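You operate a simulated robot arm through the tools that you are given. There is no shell and no other tool.

The job below is to be done with a simulated robot arm. You get a single attempt, and the scene is never put back.

## Task
Stand both banded short ducts in their green rings and plug them.
Fine: each duct gets the ring and the plug that bear its number; the collars on the shelf stay.

It is judged by the outcome, as a careful person would: the job done as asked, and still so three seconds after it is handed in. It fails if anything else is knocked over, pushed out of place, dropped, spilled or broken.

## Robot
A 7-joint arm with a two-finger parallel gripper, fixed in place. Base frame: the origin is at the foot of the arm, x ahead of it, y to its left, z up. Lengths are in mm, angles in degrees, forces in N, time in s.
With the tool pointing down near the work surface it reaches from about 440 to 700 mm from the base axis. Its first joint turns from -166.0 to 166.0 degrees. Payload 1.57 kg.
The tool frame sits at the grasp point between the pads (the TCP): z along the fingers, y along the line on which they close. The tips reach 30 mm beyond it. Largest opening 80 mm; finger width 17, thickness 12; the body of the gripper, 40 by 82 mm, starts 80 mm behind the TCP.
Orientation is that of the tool frame in the base frame, as [roll, pitch, yaw] about the fixed x, y, z axes, in that order (R = Rz(yaw) Ry(pitch) Rx(roll)). With the fingers straight down and closing along the base's y, the tool's x points along the base's -x, its y along +y and its z along -z.

## Interface
- The arm moves only by the tool arm_command. Its argument "commands" is a list of rows, each a list of 3 entries, a list of its own where there are three numbers: the closure, from 0 (fully open) to 1 (shut), then the shift along the tool's x, y, z in mm, then the turn, a rotation vector about the tool's x, y, z in degrees. In form: [[jaw, [dx, dy, dz], [rx, ry, rz]], ...]. A call has 1 to 20 rows; each row shifts and turns the commanded pose from where the row before left it, along the tool's axes as they then stand. Rows are played at 5 a second. More than 50 mm and 8.6 degrees between two rows, or a gripper value outside its range, and nothing of the call is played. A pose out of reach is approached as far as the arm can. The call stops where the force on the tool passes 40 N (or 10 N more than at its start, if that is more) or the arm is blocked; 0.2 s more then pass. The fingers move at their own pace (about 153 mm/s each) and stop on an object; they squeeze with about 21 N. The grip force told is the motor's: it shows also when the fingers shut on nothing. Time passes only in rows, and 0.2 s behind the last, so rows that do not move let the fingers close. The reply holds the time, the measured pose of the TCP, the force on the tool along the base axes, the opening and the grip force, in the units named above and with some noise, with the torque about the TCP (base axes, N m) and any sound that the robot's microphone picked up.
- Cameras (640 x 400 px; columns grow to the right, rows downward): "scene" is fixed at [219.5, 500.5, 1653.7]; the picture's right is [-0.65, -0.76, 0.00], its down [-0.75, 0.65, -0.16] and it looks along [0.12, -0.10, -0.99] (base axes); focal length 263 px, centre (320, 200). "wrist" rides on the gripper at [72, -7, -122] in the tool frame; the picture's right is [0.09, 1.00, 0.00], its down [-0.84, 0.08, -0.54] and it looks along [-0.54, 0.05, 0.84] (tool axes); focal length 238 px, centre (320, 200). There is no depth. A picture from a camera that has moved, and an enlarged one, comes with that camera's place and axes in the base frame and with its lens.
- capture(camera): a new picture of that camera. No time passes.
- enlarge(camera, box): a new picture of the part [left, top, right, bottom] of that camera's present view, enlarged. No time passes.
- finish_job(): hands the job in; it is judged then, once.

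Nothing tells you positions but the pictures and the camera data. Unless the task says otherwise, let go and move clear before handing in.

The tools are called after "Emit:" as a command line: name --argument value ..., lists and objects as JSON in quotes. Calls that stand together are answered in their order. arm_command: Moves the arm, as the interface text tells. Its arguments: {"type":"object","properties":{"commands":{"type":"array"}},"required":["commands"]} The other tools are called the same way: capture (camera) takes a picture; enlarge (camera, box) takes an enlarged picture of a part of a camera's view; finish_job () hands the job in.

At the start:

```text
time: 0.0
tool_pos: [336.4, 290.7, 1255.9]
tool_rot: [179.9, 0.0, 180.0]
wrist_force: [-0.1, 0.5, -0.2]
wrist_torque: [-0.01, -0.01, 0.02]
grip_width: 79.9
gripper_force: 0.1
```

scene: 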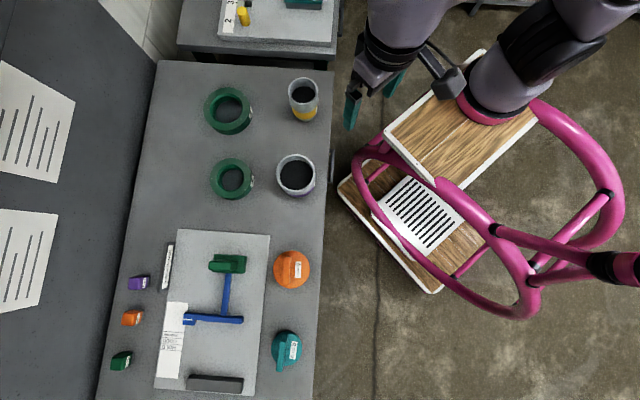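
wrist: 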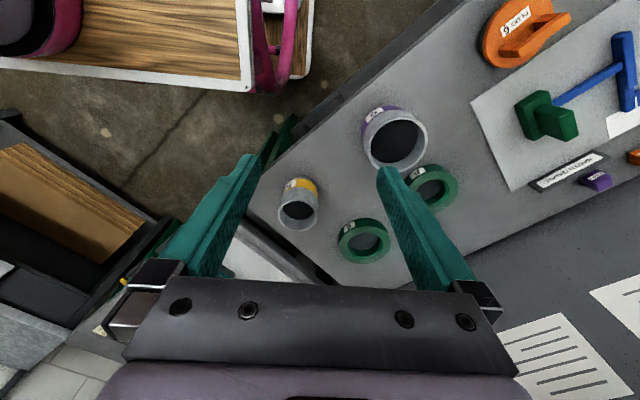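

I see two green rings, two banded ducts (yellow, purple), an orange and a teal plug, and other items. I'll enlarge the views to read the numbers first.

Emit:
enlarge --camera "scene" --box '[190, 70, 340, 210]'

Emit:
enlarge --camera "scene" --box '[100, 220, 330, 400]'

Emit:
enlarge --camera "wrist" --box '[240, 90, 480, 280]'

Emit:
enlarge --camera "wrist" --box '[460, 0, 640, 200]'

Emit:
enlarge --camera "scene" --box '[170, 0, 340, 70]'

```text
2.86 times, centred on (265, 140) of scene
camera zoom: at [219.5, 500.5, 1653.7], right [-0.65, -0.76, 0.0], down [-0.75, 0.65, -0.16], along [0.12, -0.1, -0.99], focal length 751 px, centre (477, 371)
```

zoom: 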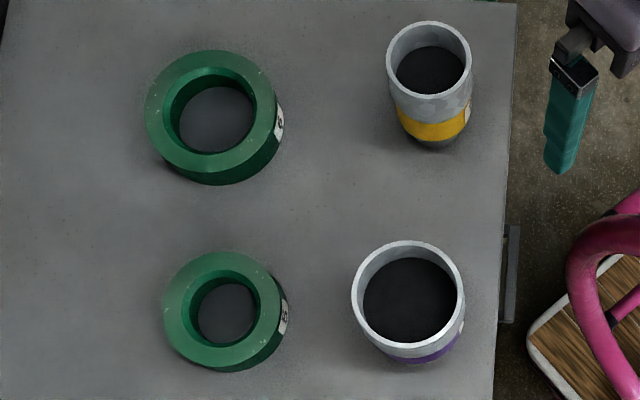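

```text
2.22 times, centred on (215, 310) of scene
camera zoom: at [219.5, 500.5, 1653.7], right [-0.65, -0.76, 0.0], down [-0.75, 0.65, -0.16], along [0.12, -0.1, -0.99], focal length 584 px, centre (553, -44)
```

zoom: 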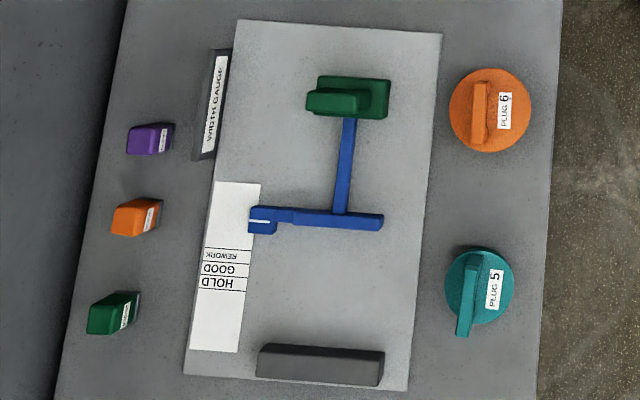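

```text
2.11 times, centred on (360, 185) of wrist
camera zoom: at [262.3, 284.7, 1378.6], right [-0.09, 1.0, 0.0], down [0.84, 0.08, 0.54], along [0.54, 0.05, -0.84], focal length 502 px, centre (236, 232)
```

zoom: 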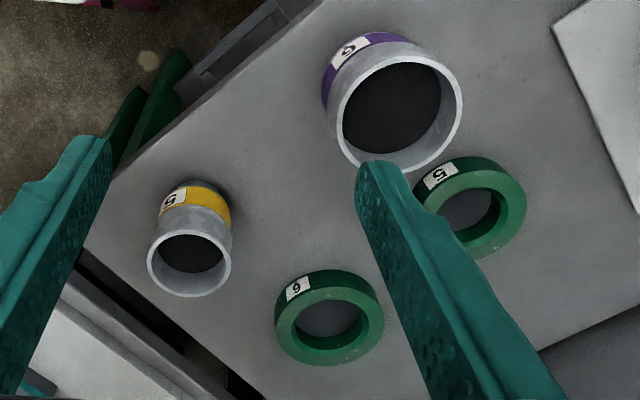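

```text
2.00 times, centred on (550, 100) of wrist
camera zoom: at [262.3, 284.7, 1378.6], right [-0.09, 1.0, 0.0], down [0.84, 0.08, 0.54], along [0.54, 0.05, -0.84], focal length 477 px, centre (-140, 400)
```

zoom: 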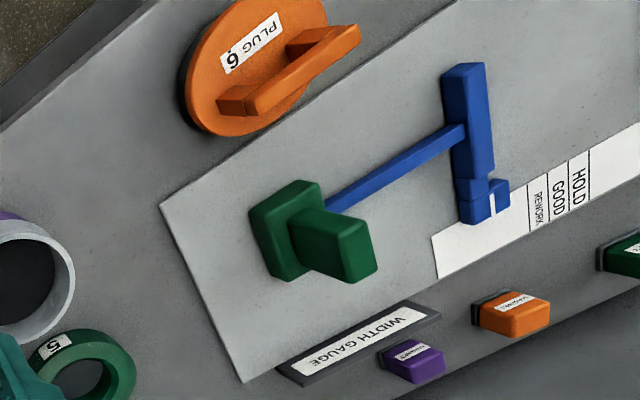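

```text
3.76 times, centred on (255, 35) of scene
camera zoom: at [219.5, 500.5, 1653.7], right [-0.65, -0.76, 0.0], down [-0.75, 0.65, -0.16], along [0.12, -0.1, -0.99], focal length 989 px, centre (565, 821)
```

zoom: 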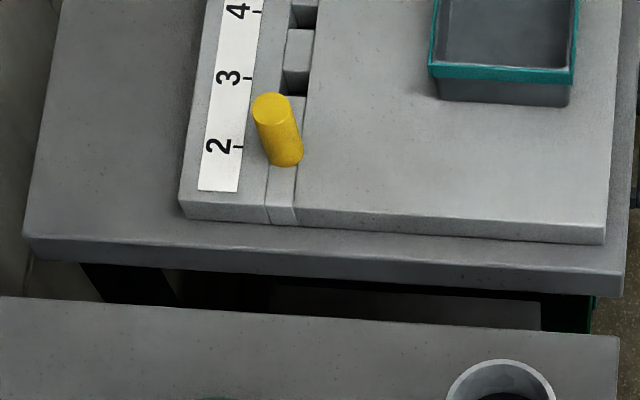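

The ring and plug labels read 5 and 6; the duct labels need closer views. I'll zoom further on those and look for the shelf with the collars.

Emit:
enlarge --camera "wrist" --box '[380, 90, 440, 130]'

Emit:
enlarge --camera "wrist" --box '[270, 165, 330, 205]'

Emit:
enlarge --camera "wrist" --box '[330, 150, 480, 260]'

Emit:
enlarge --camera "wrist" --box '[0, 90, 330, 300]'

Emit:
enlarge --camera "scene" --box '[320, 0, 640, 320]'

```text
10.00 times, centred on (410, 110) of wrist
camera zoom: at [262.3, 284.7, 1378.6], right [-0.09, 1.0, 0.0], down [0.84, 0.08, 0.54], along [0.54, 0.05, -0.84], focal length 2384 px, centre (-580, 1100)
```

zoom: 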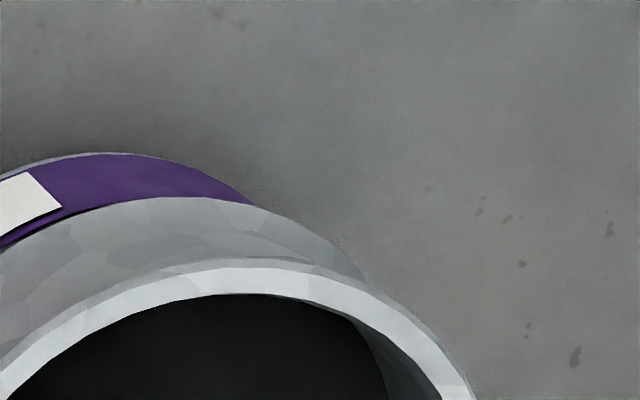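

```text
10.00 times, centred on (300, 185) of wrist
camera zoom: at [262.3, 284.7, 1378.6], right [-0.09, 1.0, 0.0], down [0.84, 0.08, 0.54], along [0.54, 0.05, -0.84], focal length 2384 px, centre (520, 350)
```

zoom: 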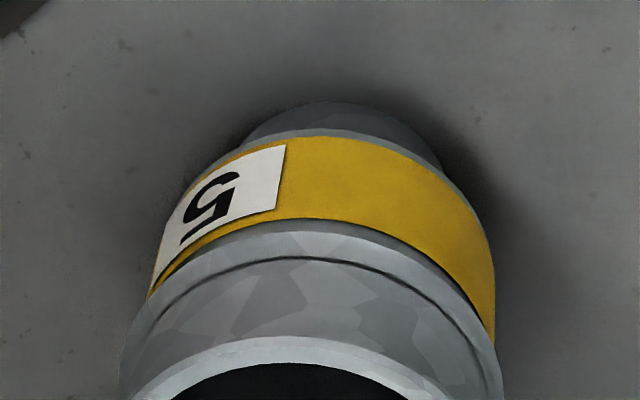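

```text
3.64 times, centred on (405, 205) of wrist
camera zoom: at [262.3, 284.7, 1378.6], right [-0.09, 1.0, 0.0], down [0.84, 0.08, 0.54], along [0.54, 0.05, -0.84], focal length 867 px, centre (11, 182)
```

zoom: 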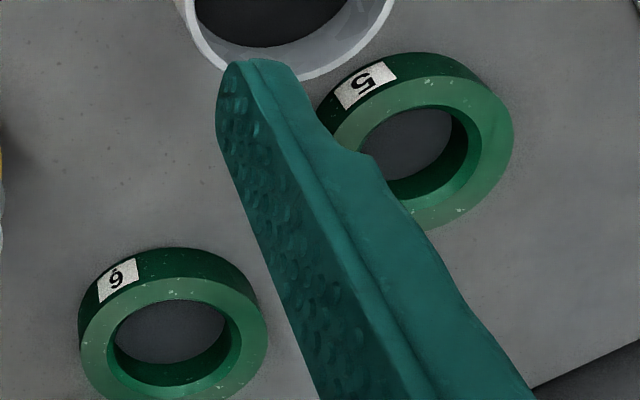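

```text
1.90 times, centred on (165, 195) of wrist
camera zoom: at [262.3, 284.7, 1378.6], right [-0.09, 1.0, 0.0], down [0.84, 0.08, 0.54], along [0.54, 0.05, -0.84], focal length 454 px, centre (615, 210)
```

zoom: 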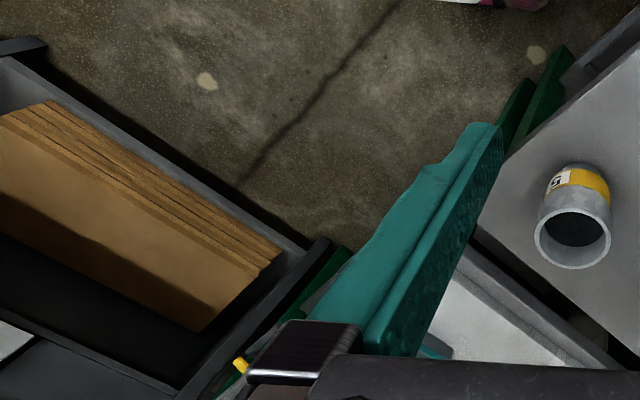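

```text
1.25 times, centred on (480, 160) of scene
camera zoom: at [219.5, 500.5, 1653.7], right [-0.65, -0.76, 0.0], down [-0.75, 0.65, -0.16], along [0.12, -0.1, -0.99], focal length 328 px, centre (120, 250)
```

zoom: 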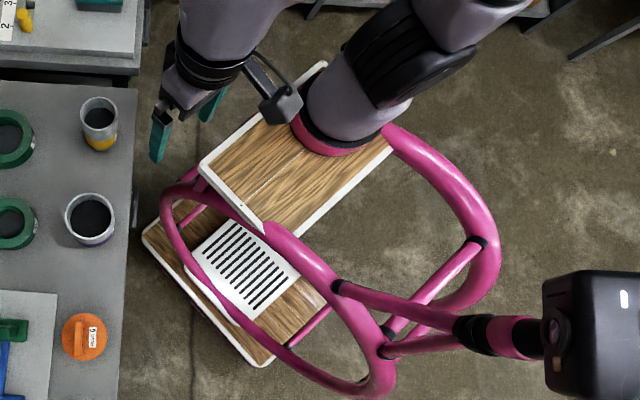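

Yellow duct is number 5; rings and plugs are 5 and 6, with the wide purple duct presumably 6. I'll move a little down and left in free air to get better views and to triangulate the table.

Emit:
arm_command --commands '[[0, [0, 27, 25], [0, 0, 0]], [0, [0, 27, 25], [0, 0, 0]], [0, [0, 27, 25], [0, 0, 0]], [0, [0, 27, 25], [0, 0, 0]], [0, [0, 0, 0], [0, 0, 0]]]'

Emit:
capture --camera "wrist"

Emit:
capture --camera "scene"

```text
time: 1.2
tool_pos: [335.3, 399.5, 1155.6]
tool_rot: [-180.0, 0.0, 179.9]
wrist_force: [1.0, -0.1, 0.5]
wrist_torque: [-0.01, 0.05, -0.03]
grip_width: 79.9
gripper_force: 0.0
```

```text
taken
camera wrist: at [262.6, 393.6, 1278.4], right [-0.09, 1.0, 0.0], down [0.84, 0.08, 0.54], along [0.54, 0.05, -0.84], focal length 238 px, centre (320, 200)
```

wrist: 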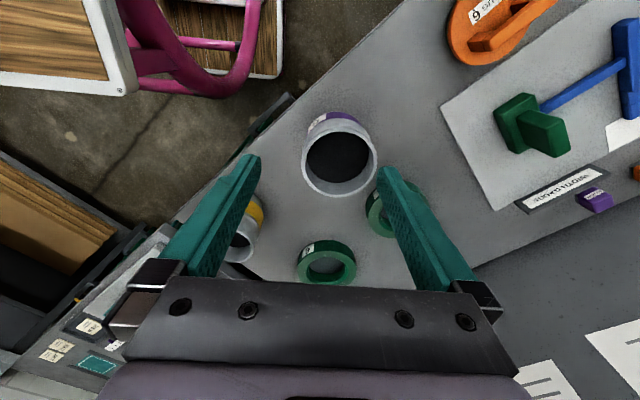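

```text
taken
```

scene: 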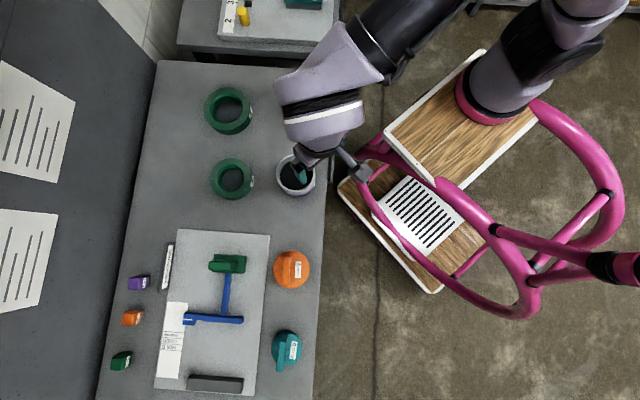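

The table things sit around z ≈ 850–970; rim of the purple duct near (397, 433, 970). I'll move further out over the rings to see how far the arm reaches and to refine positions.

Emit:
arm_command --commands '[[0, [-40, 25, 0], [0, 0, 0]], [0, [-40, 25, 0], [0, 0, 0]], [0, [-40, 25, 0], [0, 0, 0]], [0, [-40, 25, 0], [0, 0, 0]], [0, [0, 0, 0], [0, 0, 0]]]'

Emit:
capture --camera "wrist"

Emit:
capture --camera "scene"

```text
time: 2.4
tool_pos: [495.6, 499.7, 1156.7]
tool_rot: [-180.0, 0.0, 180.0]
wrist_force: [-0.4, -0.5, 1.1]
wrist_torque: [0.01, 0.0, 0.0]
grip_width: 80.3
gripper_force: 0.2
```

```text
taken
camera wrist: at [422.6, 494.1, 1278.5], right [-0.09, 1.0, 0.0], down [0.84, 0.08, 0.54], along [0.54, 0.05, -0.84], focal length 238 px, centre (320, 200)
```

wrist: 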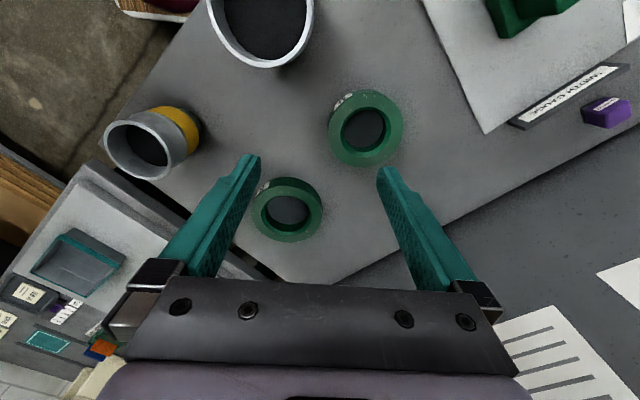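

```text
taken
```

scene: 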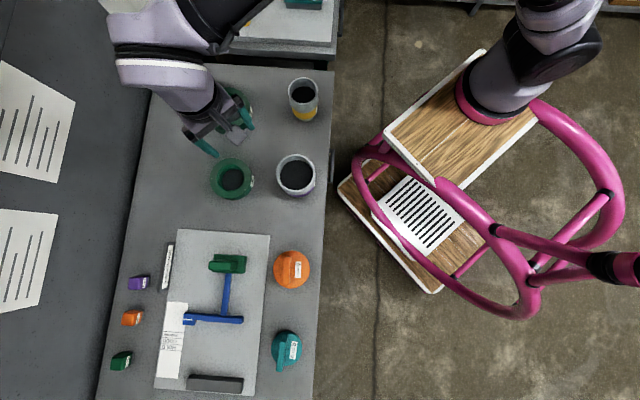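

The arm reached r≈706 with no trouble. I'll zoom into details here.

Emit:
enlarge --camera "wrist" --box '[0, 180, 200, 380]'

Emit:
enlarge --camera "wrist" --box '[230, 60, 430, 260]'

Emit:
enlarge --camera "wrist" --box '[90, 80, 230, 200]'

Emit:
enlarge --camera "scene" --box '[0, 0, 340, 400]'

Emit:
enlarge --camera "scene" --box '[260, 60, 340, 210]'

```text
2.00 times, centred on (100, 280) of wrist
camera zoom: at [422.6, 494.1, 1278.5], right [-0.09, 1.0, 0.0], down [0.84, 0.08, 0.54], along [0.54, 0.05, -0.84], focal length 477 px, centre (760, 40)
```

zoom: 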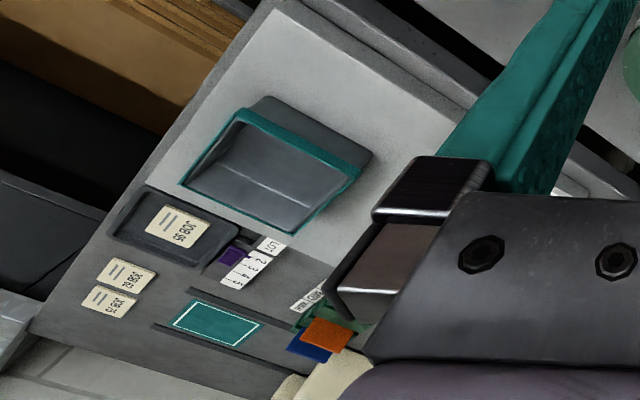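

```text
2.00 times, centred on (330, 160) of wrist
camera zoom: at [422.6, 494.1, 1278.5], right [-0.09, 1.0, 0.0], down [0.84, 0.08, 0.54], along [0.54, 0.05, -0.84], focal length 477 px, centre (300, 280)
```

zoom: 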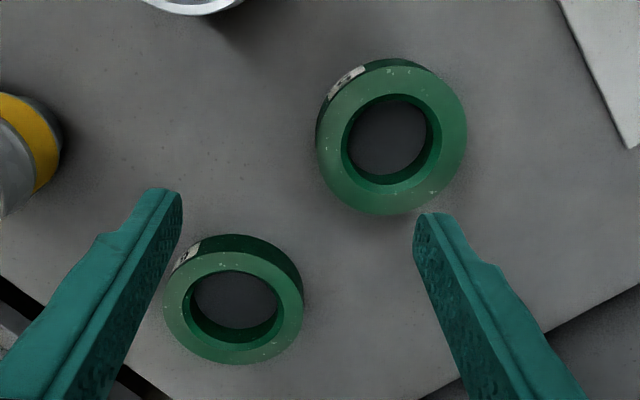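

```text
3.33 times, centred on (160, 140) of wrist
camera zoom: at [422.6, 494.1, 1278.5], right [-0.09, 1.0, 0.0], down [0.84, 0.08, 0.54], along [0.54, 0.05, -0.84], focal length 794 px, centre (853, 400)
```

zoom: 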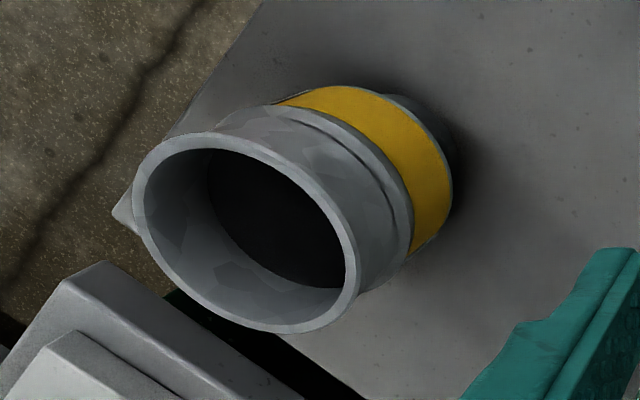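

```text
1.00 times, centred on (170, 200) of scene (not enlarged: the box is as wide or as high as the picture)
camera zoom: at [219.5, 500.5, 1653.7], right [-0.65, -0.76, 0.0], down [-0.75, 0.65, -0.16], along [0.12, -0.1, -0.99], focal length 263 px, centre (470, 200)
```

zoom: 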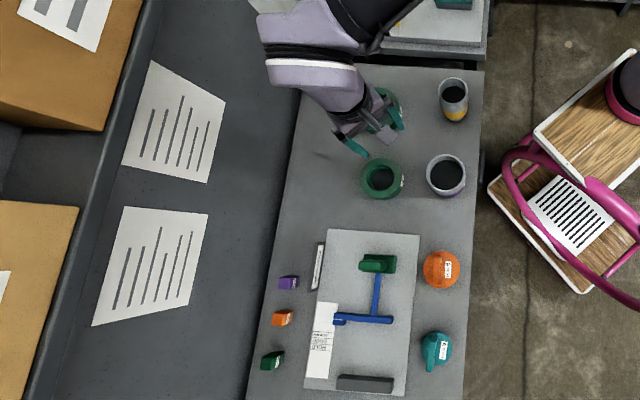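

```text
2.67 times, centred on (300, 135) of scene
camera zoom: at [219.5, 500.5, 1653.7], right [-0.65, -0.76, 0.0], down [-0.75, 0.65, -0.16], along [0.12, -0.1, -0.99], focal length 701 px, centre (373, 373)
```

zoom: 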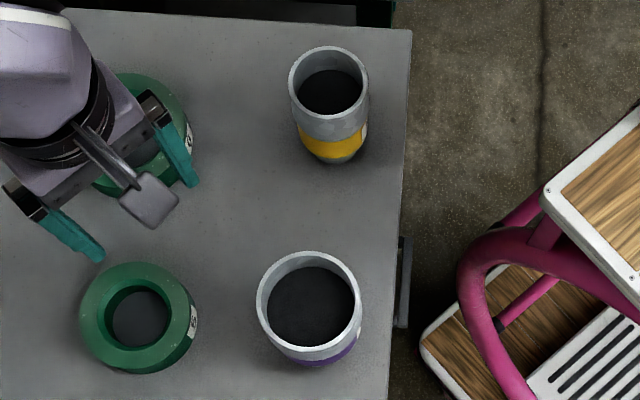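

The ducts look like a wide barrel over a narrower spigot and are too wide to grip across at the rim, so I need their profile. I'll move back and tilt the wrist to view them from the side.

Emit:
arm_command --commands '[[0, [19, -44, 4], [0, 0, 0]], [0, [19, -44, 4], [0, 0, 0]], [0, [19, -44, 4], [0, 0, 0]], [0, [19, -44, 4], [0, 0, 0]], [0, [19, -44, 4], [0, 0, 0]], [0, [20, -44, 4], [0, 0, 0]], [0, [0, 0, 0], [0, -8, 0]], [0, [0, 0, 0], [0, -8, 0]], [0, [0, 0, 0], [0, -8, 0]], [0, [0, 0, 0], [0, -8, 0]], [0, [0, 0, 0], [0, 0, 0]]]'

Emit:
capture --camera "wrist"

Emit:
capture --camera "scene"

```text
time: 4.8
tool_pos: [380.9, 235.5, 1133.0]
tool_rot: [-180.0, 32.1, 180.0]
wrist_force: [0.4, 0.4, 0.6]
wrist_torque: [-0.01, 0.01, 0.0]
grip_width: 79.9
gripper_force: 0.0
```

```text
taken
camera wrist: at [253.4, 228.8, 1197.5], right [-0.08, 1.0, -0.05], down [0.42, 0.08, 0.9], along [0.9, 0.05, -0.43], focal length 238 px, centre (320, 200)
```

wrist: 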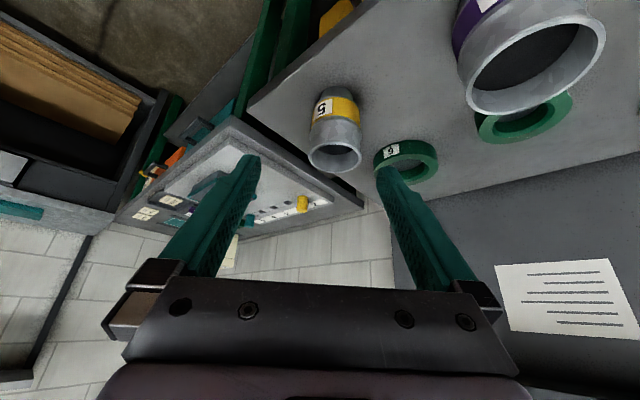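

```text
taken
```

scene: 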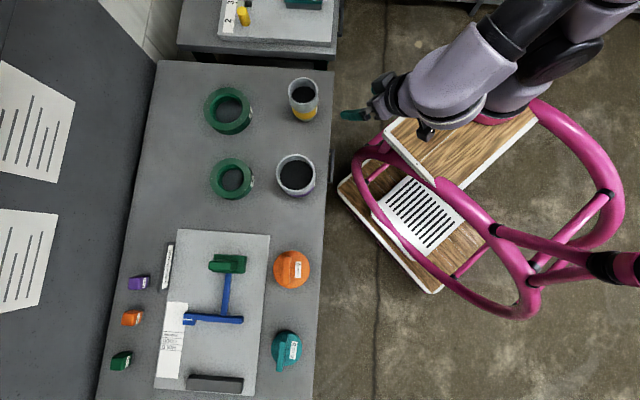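

The side view shows the yellow duct with label 5, and something under the table. I'll zoom in on both.

Emit:
enlarge --camera "wrist" --box '[290, 70, 390, 190]'

Emit:
enlarge --camera "wrist" --box '[440, 0, 640, 150]'

Emit:
enlarge --camera "wrist" --box '[100, 0, 400, 150]'

Emit:
enlarge --camera "wrist" --box '[360, 120, 460, 190]'

```text
3.33 times, centred on (340, 130) of wrist
camera zoom: at [253.4, 228.8, 1197.5], right [-0.08, 1.0, -0.05], down [0.42, 0.08, 0.9], along [0.9, 0.05, -0.43], focal length 794 px, centre (253, 433)
```

zoom: 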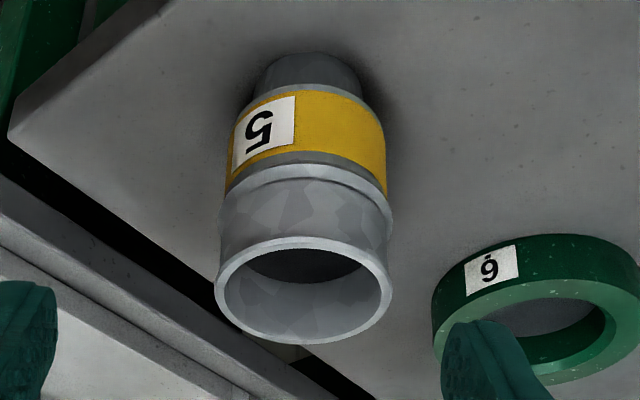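

```text
2.67 times, centred on (540, 75) of wrist
camera zoom: at [253.4, 228.8, 1197.5], right [-0.08, 1.0, -0.05], down [0.42, 0.08, 0.9], along [0.9, 0.05, -0.43], focal length 636 px, centre (-267, 533)
```

zoom: 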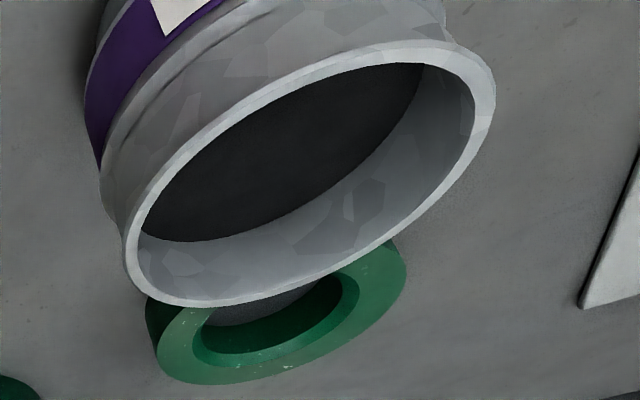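

```text
2.13 times, centred on (250, 75) of wrist
camera zoom: at [253.4, 228.8, 1197.5], right [-0.08, 1.0, -0.05], down [0.42, 0.08, 0.9], along [0.9, 0.05, -0.43], focal length 508 px, centre (469, 467)
```

zoom: 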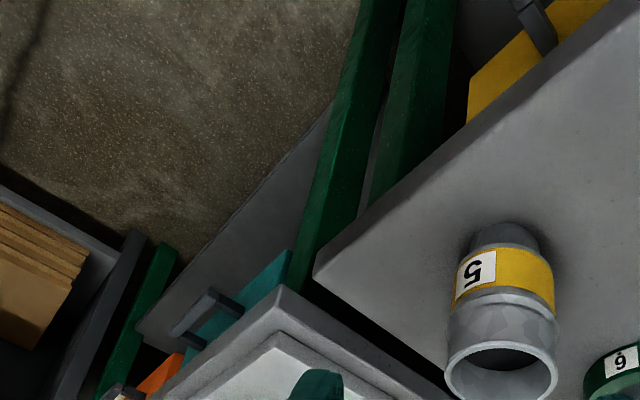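

```text
5.71 times, centred on (410, 155) of wrist
camera zoom: at [253.4, 228.8, 1197.5], right [-0.08, 1.0, -0.05], down [0.42, 0.08, 0.9], along [0.9, 0.05, -0.43], focal length 1362 px, centre (-194, 457)
```

zoom: 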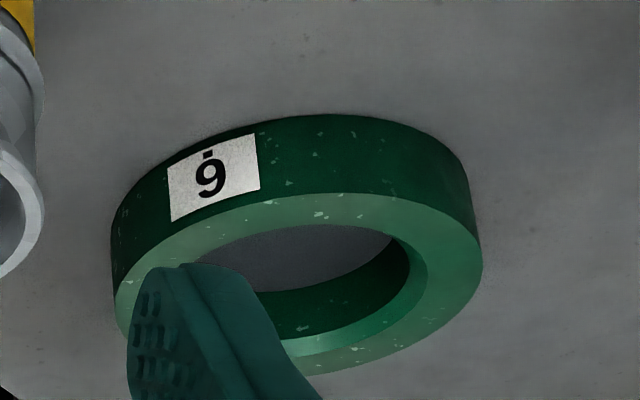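

I'll examine the gripper fingers' shape, since gripping the ducts from inside (opening outward) or across the wall depends on it.

Emit:
enlarge --camera "wrist" --box '[100, 140, 280, 340]'

Emit:
enlarge --camera "wrist" --box '[360, 140, 520, 340]'

Emit:
enlarge --camera "scene" --box '[330, 60, 430, 140]'

```text
2.00 times, centred on (190, 240) of wrist
camera zoom: at [253.4, 228.8, 1197.5], right [-0.08, 1.0, -0.05], down [0.42, 0.08, 0.9], along [0.9, 0.05, -0.43], focal length 477 px, centre (580, 120)
```

zoom: 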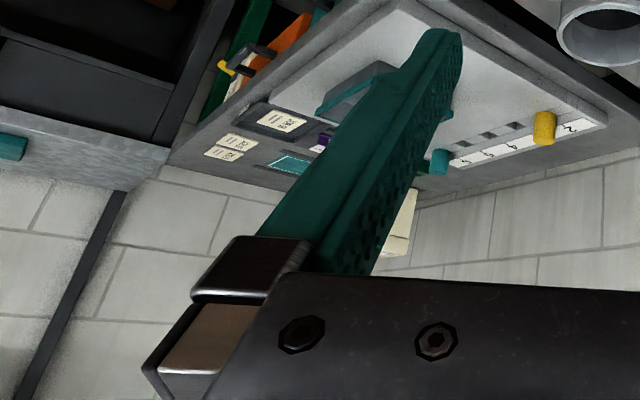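

```text
2.00 times, centred on (440, 240) of wrist
camera zoom: at [253.4, 228.8, 1197.5], right [-0.08, 1.0, -0.05], down [0.42, 0.08, 0.9], along [0.9, 0.05, -0.43], focal length 477 px, centre (80, 120)
```

zoom: 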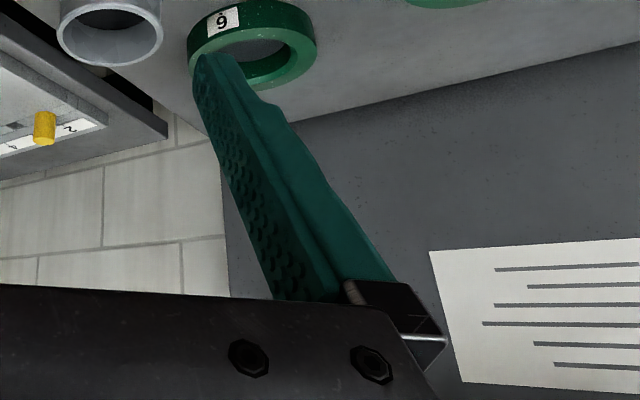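

```text
5.00 times, centred on (380, 100) of scene
camera zoom: at [219.5, 500.5, 1653.7], right [-0.65, -0.76, 0.0], down [-0.75, 0.65, -0.16], along [0.12, -0.1, -0.99], focal length 1314 px, centre (20, 700)
```

zoom: 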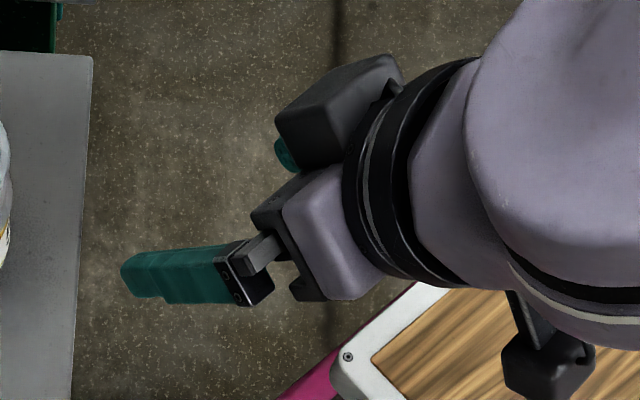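

The tips are narrow with a step further up, so I'll plan on pinching the duct wall. Now I'll level the tool and test reach above ring 6, looking closely at the rings.

Emit:
arm_command --commands '[[0, [0, 0, 0], [0, 8, 0]], [0, [0, 0, 0], [0, 8, 0]], [0, [0, 0, 0], [0, 8, 0]], [0, [0, 0, 0], [0, 8.1, 0]], [0, [-36, 24, 0], [0, 0, 0]], [0, [-36, 24, 0], [0, 0, 0]], [0, [-36, 24, 0], [0, 0, 0]], [0, [-36, 24, 0], [0, 0, 0]], [0, [-36, 24, 0], [0, 0, 0]], [0, [-36, 24, 0], [0, 0, 0]], [0, [-36, 24, 0], [0, 0, 0]], [0, [-36, 24, 0], [0, 0, 0]], [0, [-36, 24, 0], [0, 0, 0]], [0, [0, 0, 0], [0, 0, 0]]]'

Emit:
capture --camera "wrist"

Emit:
capture --camera "scene"

```text
time: 7.8
tool_pos: [704.3, 450.1, 1132.7]
tool_rot: [180.0, -0.1, -180.0]
wrist_force: [-0.2, 0.1, 0.2]
wrist_torque: [-0.03, 0.0, -0.01]
grip_width: 79.9
gripper_force: 0.0
```

```text
taken
camera wrist: at [632.0, 444.4, 1254.4], right [-0.09, 1.0, 0.0], down [0.84, 0.08, 0.54], along [0.54, 0.05, -0.84], focal length 238 px, centre (320, 200)
```

wrist: 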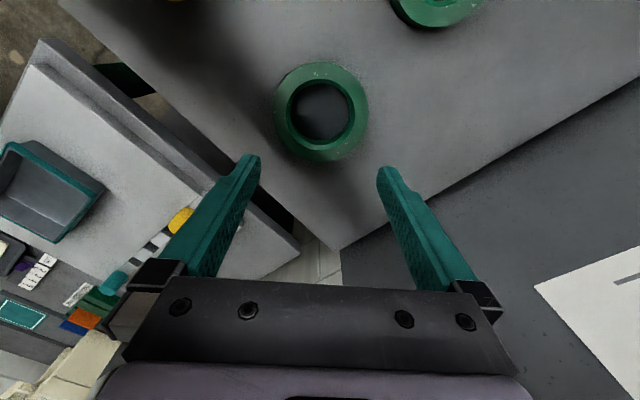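

```text
taken
```

scene: 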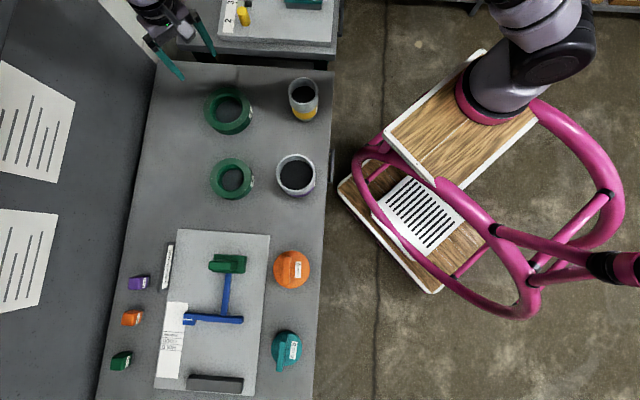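

Reach here is fine (r≈835 tool-down). Zooming in on ring 6 from nearly above.

Emit:
enlarge --camera "wrist" --box '[250, 40, 390, 180]'

Emit:
enlarge --camera "scene" --box '[195, 80, 265, 140]'

Emit:
enlarge --camera "scene" --box '[195, 150, 265, 210]'

Emit:
enlarge --camera "scene" --box '[265, 70, 335, 130]'

Emit:
enlarge --camera "scene" --box '[260, 145, 330, 205]'

Emit:
enlarge --camera "scene" --box '[255, 240, 325, 300]'

Emit:
enlarge --camera "scene" --box '[250, 320, 320, 380]'

```text
2.86 times, centred on (320, 110) of wrist
camera zoom: at [632.0, 444.4, 1254.4], right [-0.09, 1.0, 0.0], down [0.84, 0.08, 0.54], along [0.54, 0.05, -0.84], focal length 681 px, centre (320, 457)
```

zoom: 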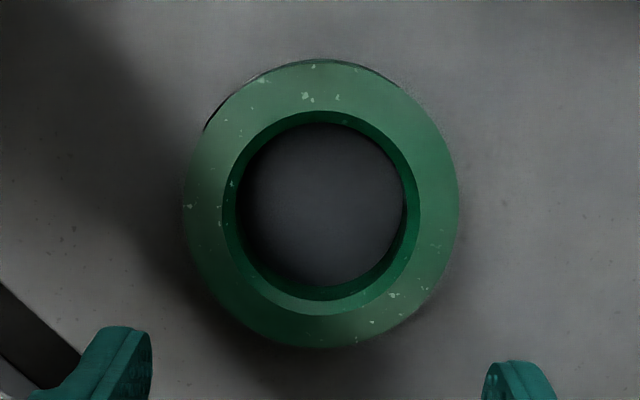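

```text
6.67 times, centred on (230, 110) of scene
camera zoom: at [219.5, 500.5, 1653.7], right [-0.65, -0.76, 0.0], down [-0.75, 0.65, -0.16], along [0.12, -0.1, -0.99], focal length 1752 px, centre (920, 800)
```

zoom: 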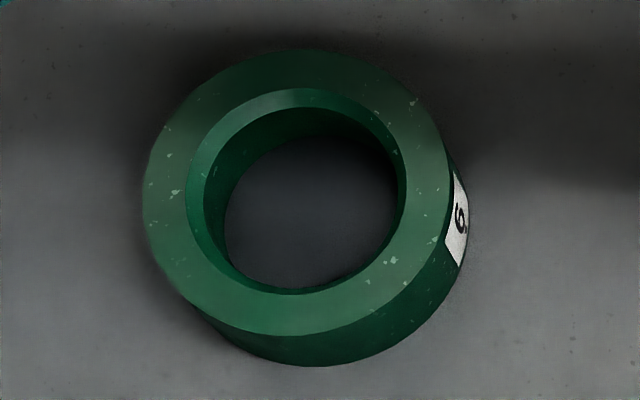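

```text
6.67 times, centred on (230, 180) of scene
camera zoom: at [219.5, 500.5, 1653.7], right [-0.65, -0.76, 0.0], down [-0.75, 0.65, -0.16], along [0.12, -0.1, -0.99], focal length 1752 px, centre (920, 333)
```

zoom: 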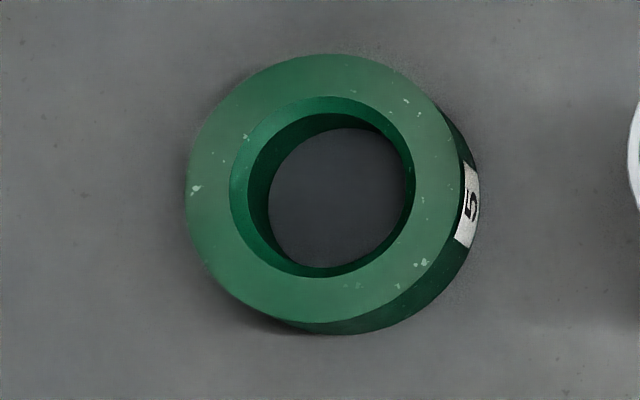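

```text
6.67 times, centred on (300, 100) of scene
camera zoom: at [219.5, 500.5, 1653.7], right [-0.65, -0.76, 0.0], down [-0.75, 0.65, -0.16], along [0.12, -0.1, -0.99], focal length 1752 px, centre (453, 867)
```

zoom: 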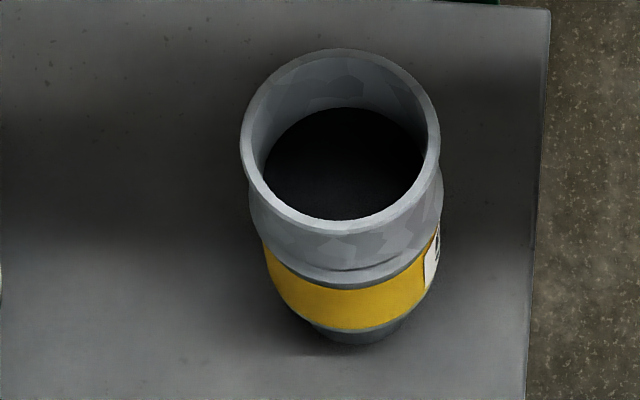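

```text
6.67 times, centred on (295, 175) of scene
camera zoom: at [219.5, 500.5, 1653.7], right [-0.65, -0.76, 0.0], down [-0.75, 0.65, -0.16], along [0.12, -0.1, -0.99], focal length 1752 px, centre (487, 367)
```

zoom: 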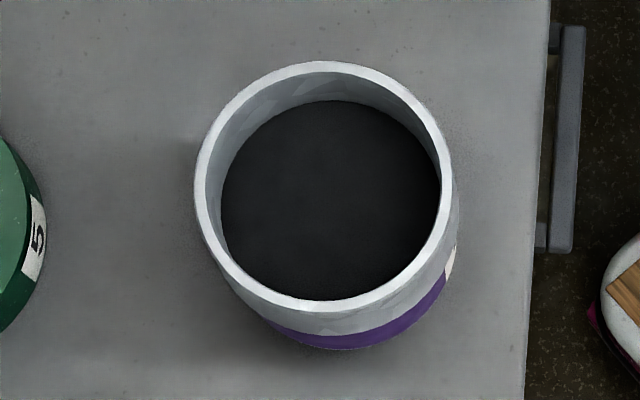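

```text
6.67 times, centred on (290, 270) of scene
camera zoom: at [219.5, 500.5, 1653.7], right [-0.65, -0.76, 0.0], down [-0.75, 0.65, -0.16], along [0.12, -0.1, -0.99], focal length 1752 px, centre (520, -267)
```

zoom: 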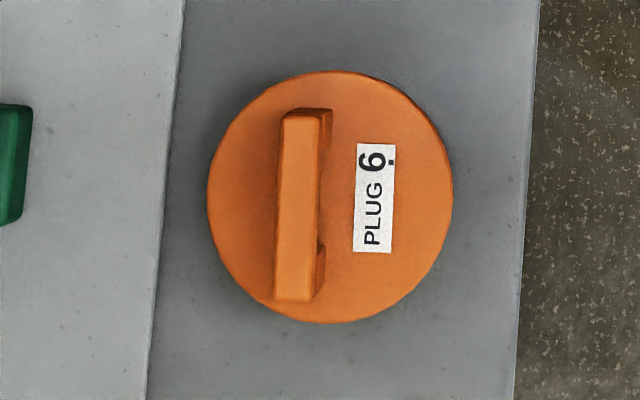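

```text
6.67 times, centred on (285, 350) of scene
camera zoom: at [219.5, 500.5, 1653.7], right [-0.65, -0.76, 0.0], down [-0.75, 0.65, -0.16], along [0.12, -0.1, -0.99], focal length 1752 px, centre (553, -800)
```

zoom: 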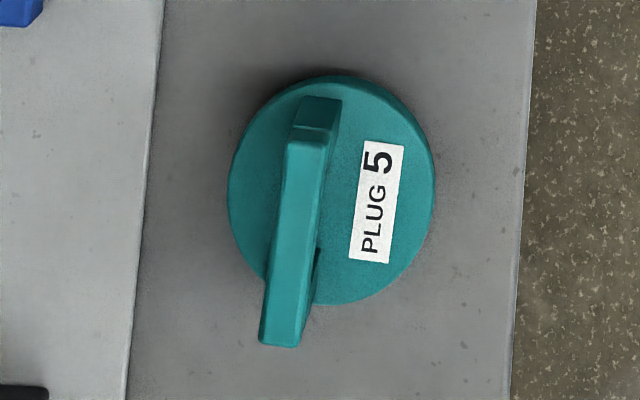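

Ring 6's top is near (713, 452, ~878). I'll descend closer above it for a precise fix.

Emit:
arm_command --commands '[[0, [-4, 1, 40], [0, 0, 0]], [0, [-4, 1, 40], [0, 0, 0]], [0, [0, 0, 30], [0, 0, 0]], [0, [0, 0, 0], [0, 0, 0]]]'

Emit:
capture --camera "wrist"

Emit:
enlarge --camera "wrist" --box '[230, 60, 410, 240]'

```text
time: 8.8
tool_pos: [712.6, 453.9, 1020.5]
tool_rot: [180.0, -0.2, 179.9]
wrist_force: [0.0, 0.1, 1.5]
wrist_torque: [-0.01, 0.02, -0.03]
grip_width: 80.0
gripper_force: 0.1
```

```text
taken
camera wrist: at [639.7, 446.5, 1143.8], right [-0.09, 1.0, 0.0], down [0.84, 0.08, 0.54], along [0.54, 0.05, -0.84], focal length 238 px, centre (320, 200)
```

wrist: 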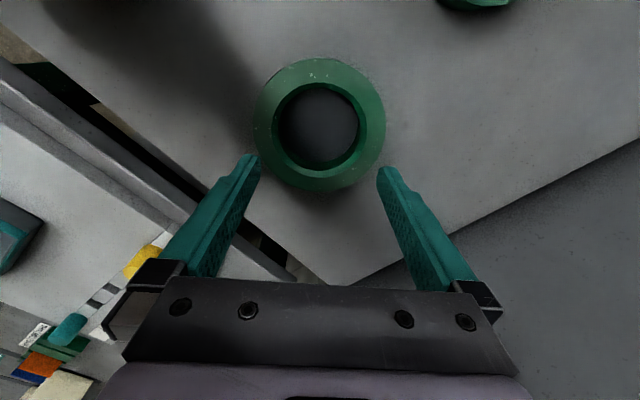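

```text
2.22 times, centred on (320, 150) of wrist
camera zoom: at [639.7, 446.5, 1143.8], right [-0.09, 1.0, 0.0], down [0.84, 0.08, 0.54], along [0.54, 0.05, -0.84], focal length 530 px, centre (320, 311)
```

zoom: 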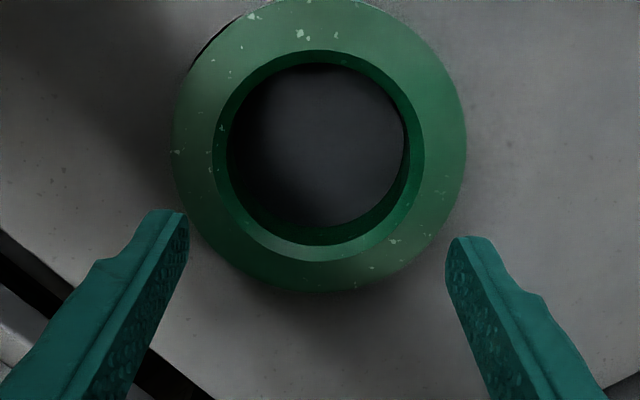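

Ring 6 centre refined to about (721, 453), top z ≈ 877. Next I'll rise and go above the yellow duct (about 570, 263) for a close fix.

Emit:
arm_command --commands '[[0, [0, 0, -45], [0, 0, 0]], [0, [0, 0, -45], [0, 0, 0]], [0, [28.5, -38, 0], [0, 0, 0]], [0, [28.5, -38, 0], [0, 0, 0]], [0, [28.5, -38, 0], [0, 0, 0]], [0, [28.5, -38, 0], [0, 0, 0]], [0, [28.5, -38, 0], [0, 0, 0]], [0, [0, 0, 0], [0, 0, 0]]]'

Emit:
capture --camera "wrist"

Emit:
enlarge --camera "wrist" --box '[230, 40, 410, 220]'

```text
time: 10.6
tool_pos: [567.7, 263.1, 1112.4]
tool_rot: [180.0, -0.2, -180.0]
wrist_force: [0.1, 0.6, 0.6]
wrist_torque: [-0.01, 0.02, 0.01]
grip_width: 79.9
gripper_force: 0.0
```

```text
taken
camera wrist: at [495.8, 256.9, 1234.2], right [-0.09, 1.0, 0.0], down [0.84, 0.08, 0.54], along [0.54, 0.05, -0.84], focal length 238 px, centre (320, 200)
```

wrist: 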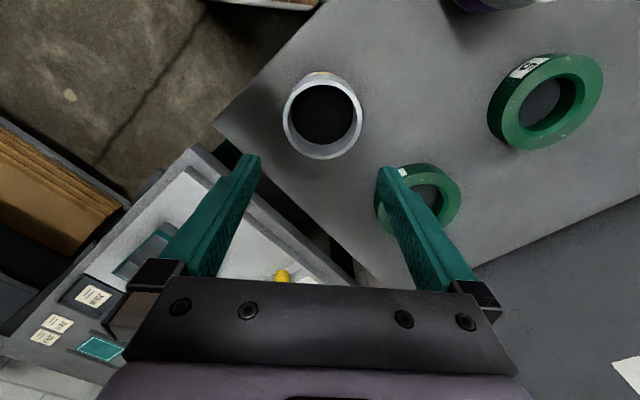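

```text
2.22 times, centred on (320, 130) of wrist
camera zoom: at [495.8, 256.9, 1234.2], right [-0.09, 1.0, 0.0], down [0.84, 0.08, 0.54], along [0.54, 0.05, -0.84], focal length 530 px, centre (320, 356)
```

zoom: 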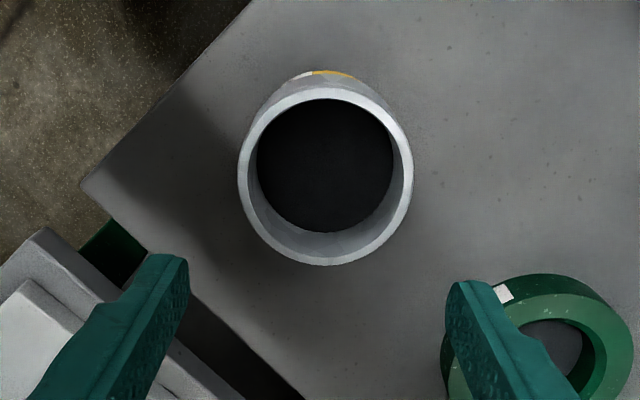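

Yellow duct rim is at about (562.5, 265.6, 977), OD ≈ 83, wall ≈ 4 mm: a rim pinch on its −y side will work. Next I'll survey ring 5.

Emit:
arm_command --commands '[[0, [4.5, 40, 0], [0, 0, 0]], [0, [4.5, 40, 0], [0, 0, 0]], [0, [4.5, 40, 0], [0, 0, 0]], [0, [4.5, 40, 0], [0, 0, 0]], [0, [4.5, 40, 0], [0, 0, 0]], [0, [4.5, 40, 0], [0, 0, 0]], [0, [4.5, 40, 0], [0, 0, 0]], [0, [4.5, 40, 0], [0, 0, 0]], [0, [0, 0, 40], [0, 0, 0]], [0, [0, 0, 40], [0, 0, 0]], [0, [0, 0, 0], [0, 0, 0]]]'

Emit:
capture --camera "wrist"

Emit:
enlarge --camera "wrist" --box '[230, 60, 410, 240]'

```text
time: 13.0
tool_pos: [532.1, 584.3, 1032.3]
tool_rot: [180.0, -0.1, 180.0]
wrist_force: [-0.8, 1.5, -0.1]
wrist_torque: [-0.02, -0.01, -0.01]
grip_width: 80.0
gripper_force: 0.2
```

```text
taken
camera wrist: at [460.4, 576.9, 1154.5], right [-0.09, 1.0, 0.0], down [0.84, 0.08, 0.54], along [0.54, 0.05, -0.84], focal length 238 px, centre (320, 200)
```

wrist: 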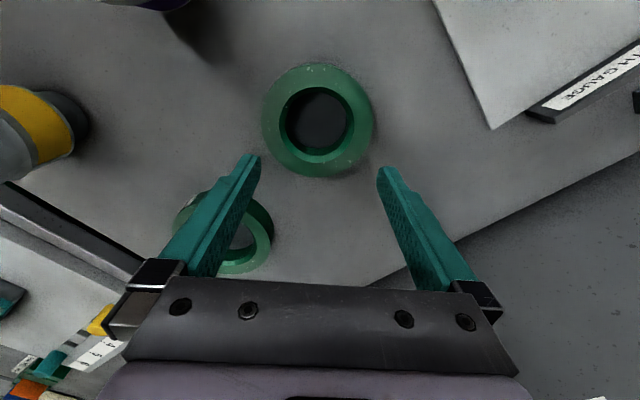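

```text
2.22 times, centred on (320, 150) of wrist
camera zoom: at [460.4, 576.9, 1154.5], right [-0.09, 1.0, 0.0], down [0.84, 0.08, 0.54], along [0.54, 0.05, -0.84], focal length 530 px, centre (320, 311)
```

zoom: 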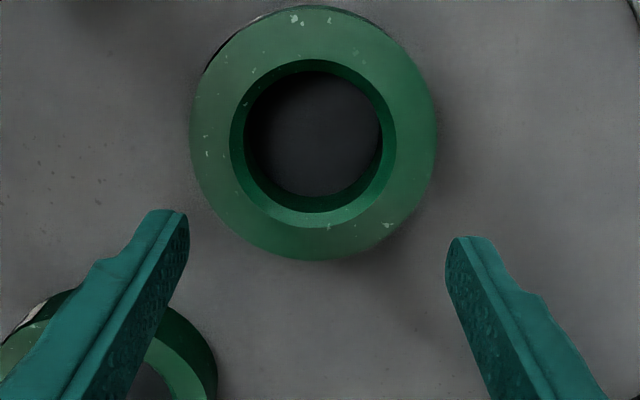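

Ring 5 is at about (535.5, 581), top z≈880. Next I'll survey the purple duct from above.

Emit:
arm_command --commands '[[0, [0, 0, -40], [0, 0, 0]], [0, [0, 0, -40], [0, 0, 0]], [0, [34, -38, 0], [0, 0, 0]], [0, [34, -38, 0], [0, 0, 0]], [0, [34, -38, 0], [0, 0, 0]], [0, [34, -38, 0], [0, 0, 0]], [0, [0, 0, 0], [0, 0, 0]]]'

Emit:
capture --camera "wrist"

Emit:
enlarge --camera "wrist" --box '[230, 40, 410, 220]'

```text
refused: row 3 steps farther than a row can; nothing moved
```

```text
taken
camera wrist: at [460.4, 576.9, 1154.5], right [-0.09, 1.0, 0.0], down [0.84, 0.08, 0.54], along [0.54, 0.05, -0.84], focal length 238 px, centre (320, 200)
```

wrist: 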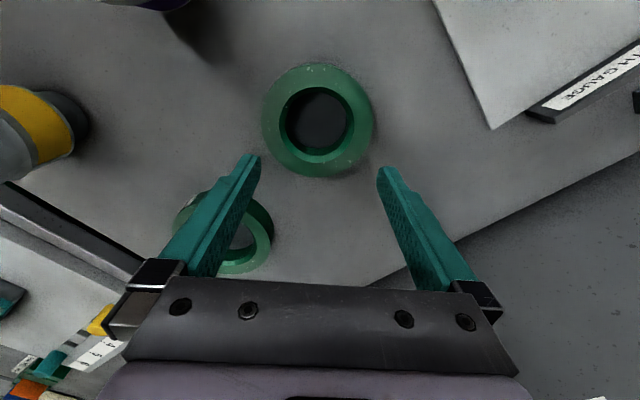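

```text
2.22 times, centred on (320, 130) of wrist
camera zoom: at [460.4, 576.9, 1154.5], right [-0.09, 1.0, 0.0], down [0.84, 0.08, 0.54], along [0.54, 0.05, -0.84], focal length 530 px, centre (320, 356)
```

zoom: 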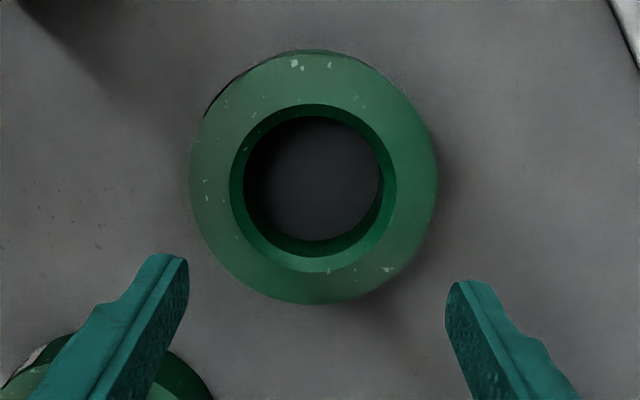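

The step was just over 50 mm, so nothing moved. I'll repeat it with shorter steps toward the purple duct.

Emit:
arm_command --commands '[[0, [0, 0, -40], [0, 0, 0]], [0, [0, 0, -40], [0, 0, 0]], [0, [27, -30, 0], [0, 0, 0]], [0, [27, -30, 0], [0, 0, 0]], [0, [27, -30, 0], [0, 0, 0]], [0, [27, -30, 0], [0, 0, 0]], [0, [27, -30, 0], [0, 0, 0]], [0, [0, 0, 0], [0, 0, 0]]]'

Emit:
capture --camera "wrist"

Emit:
enlarge --camera "wrist" --box '[230, 40, 410, 220]'

```text
time: 14.8
tool_pos: [399.8, 431.4, 1113.0]
tool_rot: [-179.9, -0.1, 180.0]
wrist_force: [-0.2, -0.4, 0.8]
wrist_torque: [-0.02, 0.0, -0.03]
grip_width: 80.1
gripper_force: 0.0
```

```text
taken
camera wrist: at [327.0, 425.9, 1234.9], right [-0.09, 1.0, 0.0], down [0.84, 0.08, 0.54], along [0.54, 0.05, -0.84], focal length 238 px, centre (320, 200)
```

wrist: 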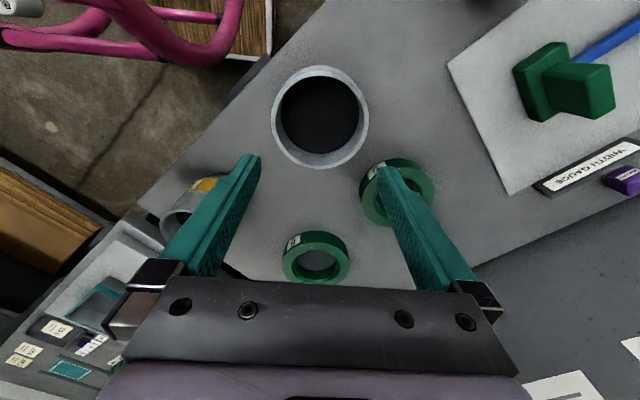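

```text
2.22 times, centred on (320, 130) of wrist
camera zoom: at [327.0, 425.9, 1234.9], right [-0.09, 1.0, 0.0], down [0.84, 0.08, 0.54], along [0.54, 0.05, -0.84], focal length 530 px, centre (320, 356)
```

zoom: 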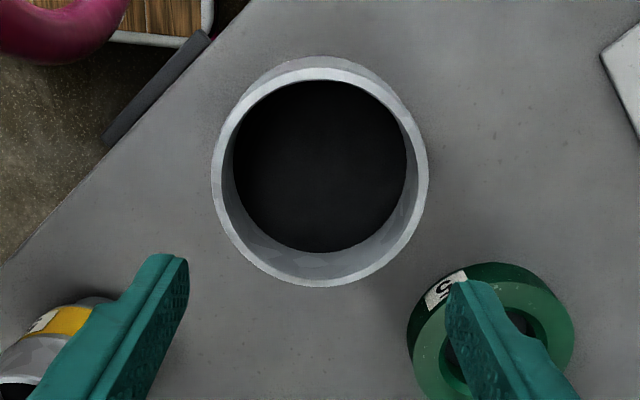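

Purple duct rim: about (396.5, 432, 978), OD 104. Now survey plug 6.

Emit:
arm_command --commands '[[0, [31, 31, 0], [0, 0, 0]], [0, [31, 31, 0], [0, 0, 0]], [0, [31, 31, 0], [0, 0, 0]], [0, [31, 31, 0], [0, 0, 0]], [0, [31, 31, 0], [0, 0, 0]], [0, [31, 31, 0], [0, 0, 0]], [0, [0, 0, 0], [0, 0, 0]]]'

Emit:
capture --camera "wrist"

Emit:
enlarge --camera "wrist" --box '[220, 40, 420, 220]'

Emit:
capture --camera "scene"

```text
time: 16.4
tool_pos: [212.7, 619.9, 1113.3]
tool_rot: [-180.0, -0.2, -179.9]
wrist_force: [1.1, 0.0, -0.6]
wrist_torque: [0.02, -0.04, -0.03]
grip_width: 80.0
gripper_force: 0.0
```

```text
taken
camera wrist: at [140.7, 613.3, 1235.7], right [-0.09, 1.0, 0.0], down [0.84, 0.08, 0.54], along [0.54, 0.05, -0.84], focal length 238 px, centre (320, 200)
```

wrist: 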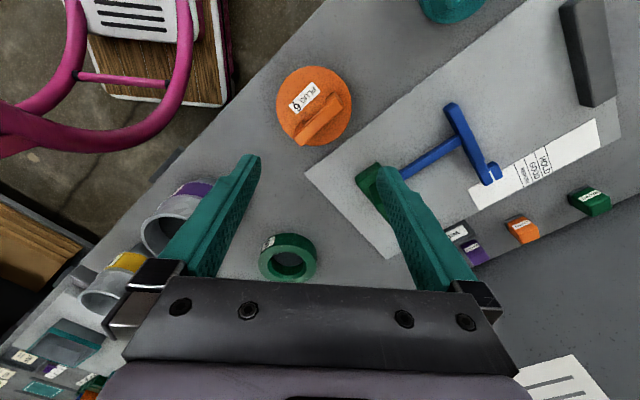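

```text
2.22 times, centred on (320, 130) of wrist
camera zoom: at [140.7, 613.3, 1235.7], right [-0.09, 1.0, 0.0], down [0.84, 0.08, 0.54], along [0.54, 0.05, -0.84], focal length 530 px, centre (320, 356)
```

zoom: 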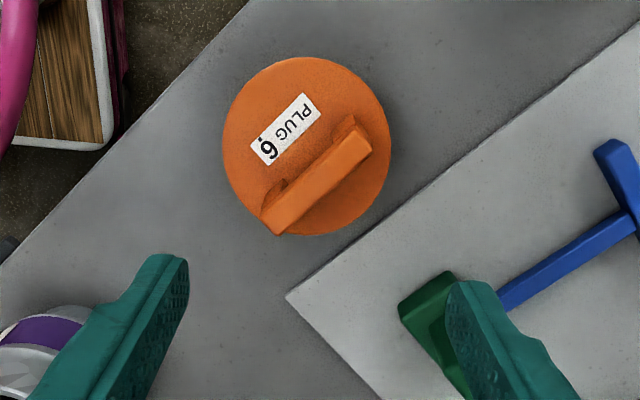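

```text
taken
```

scene: 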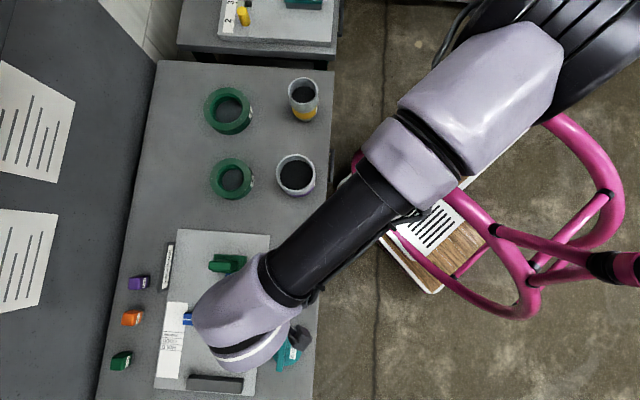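

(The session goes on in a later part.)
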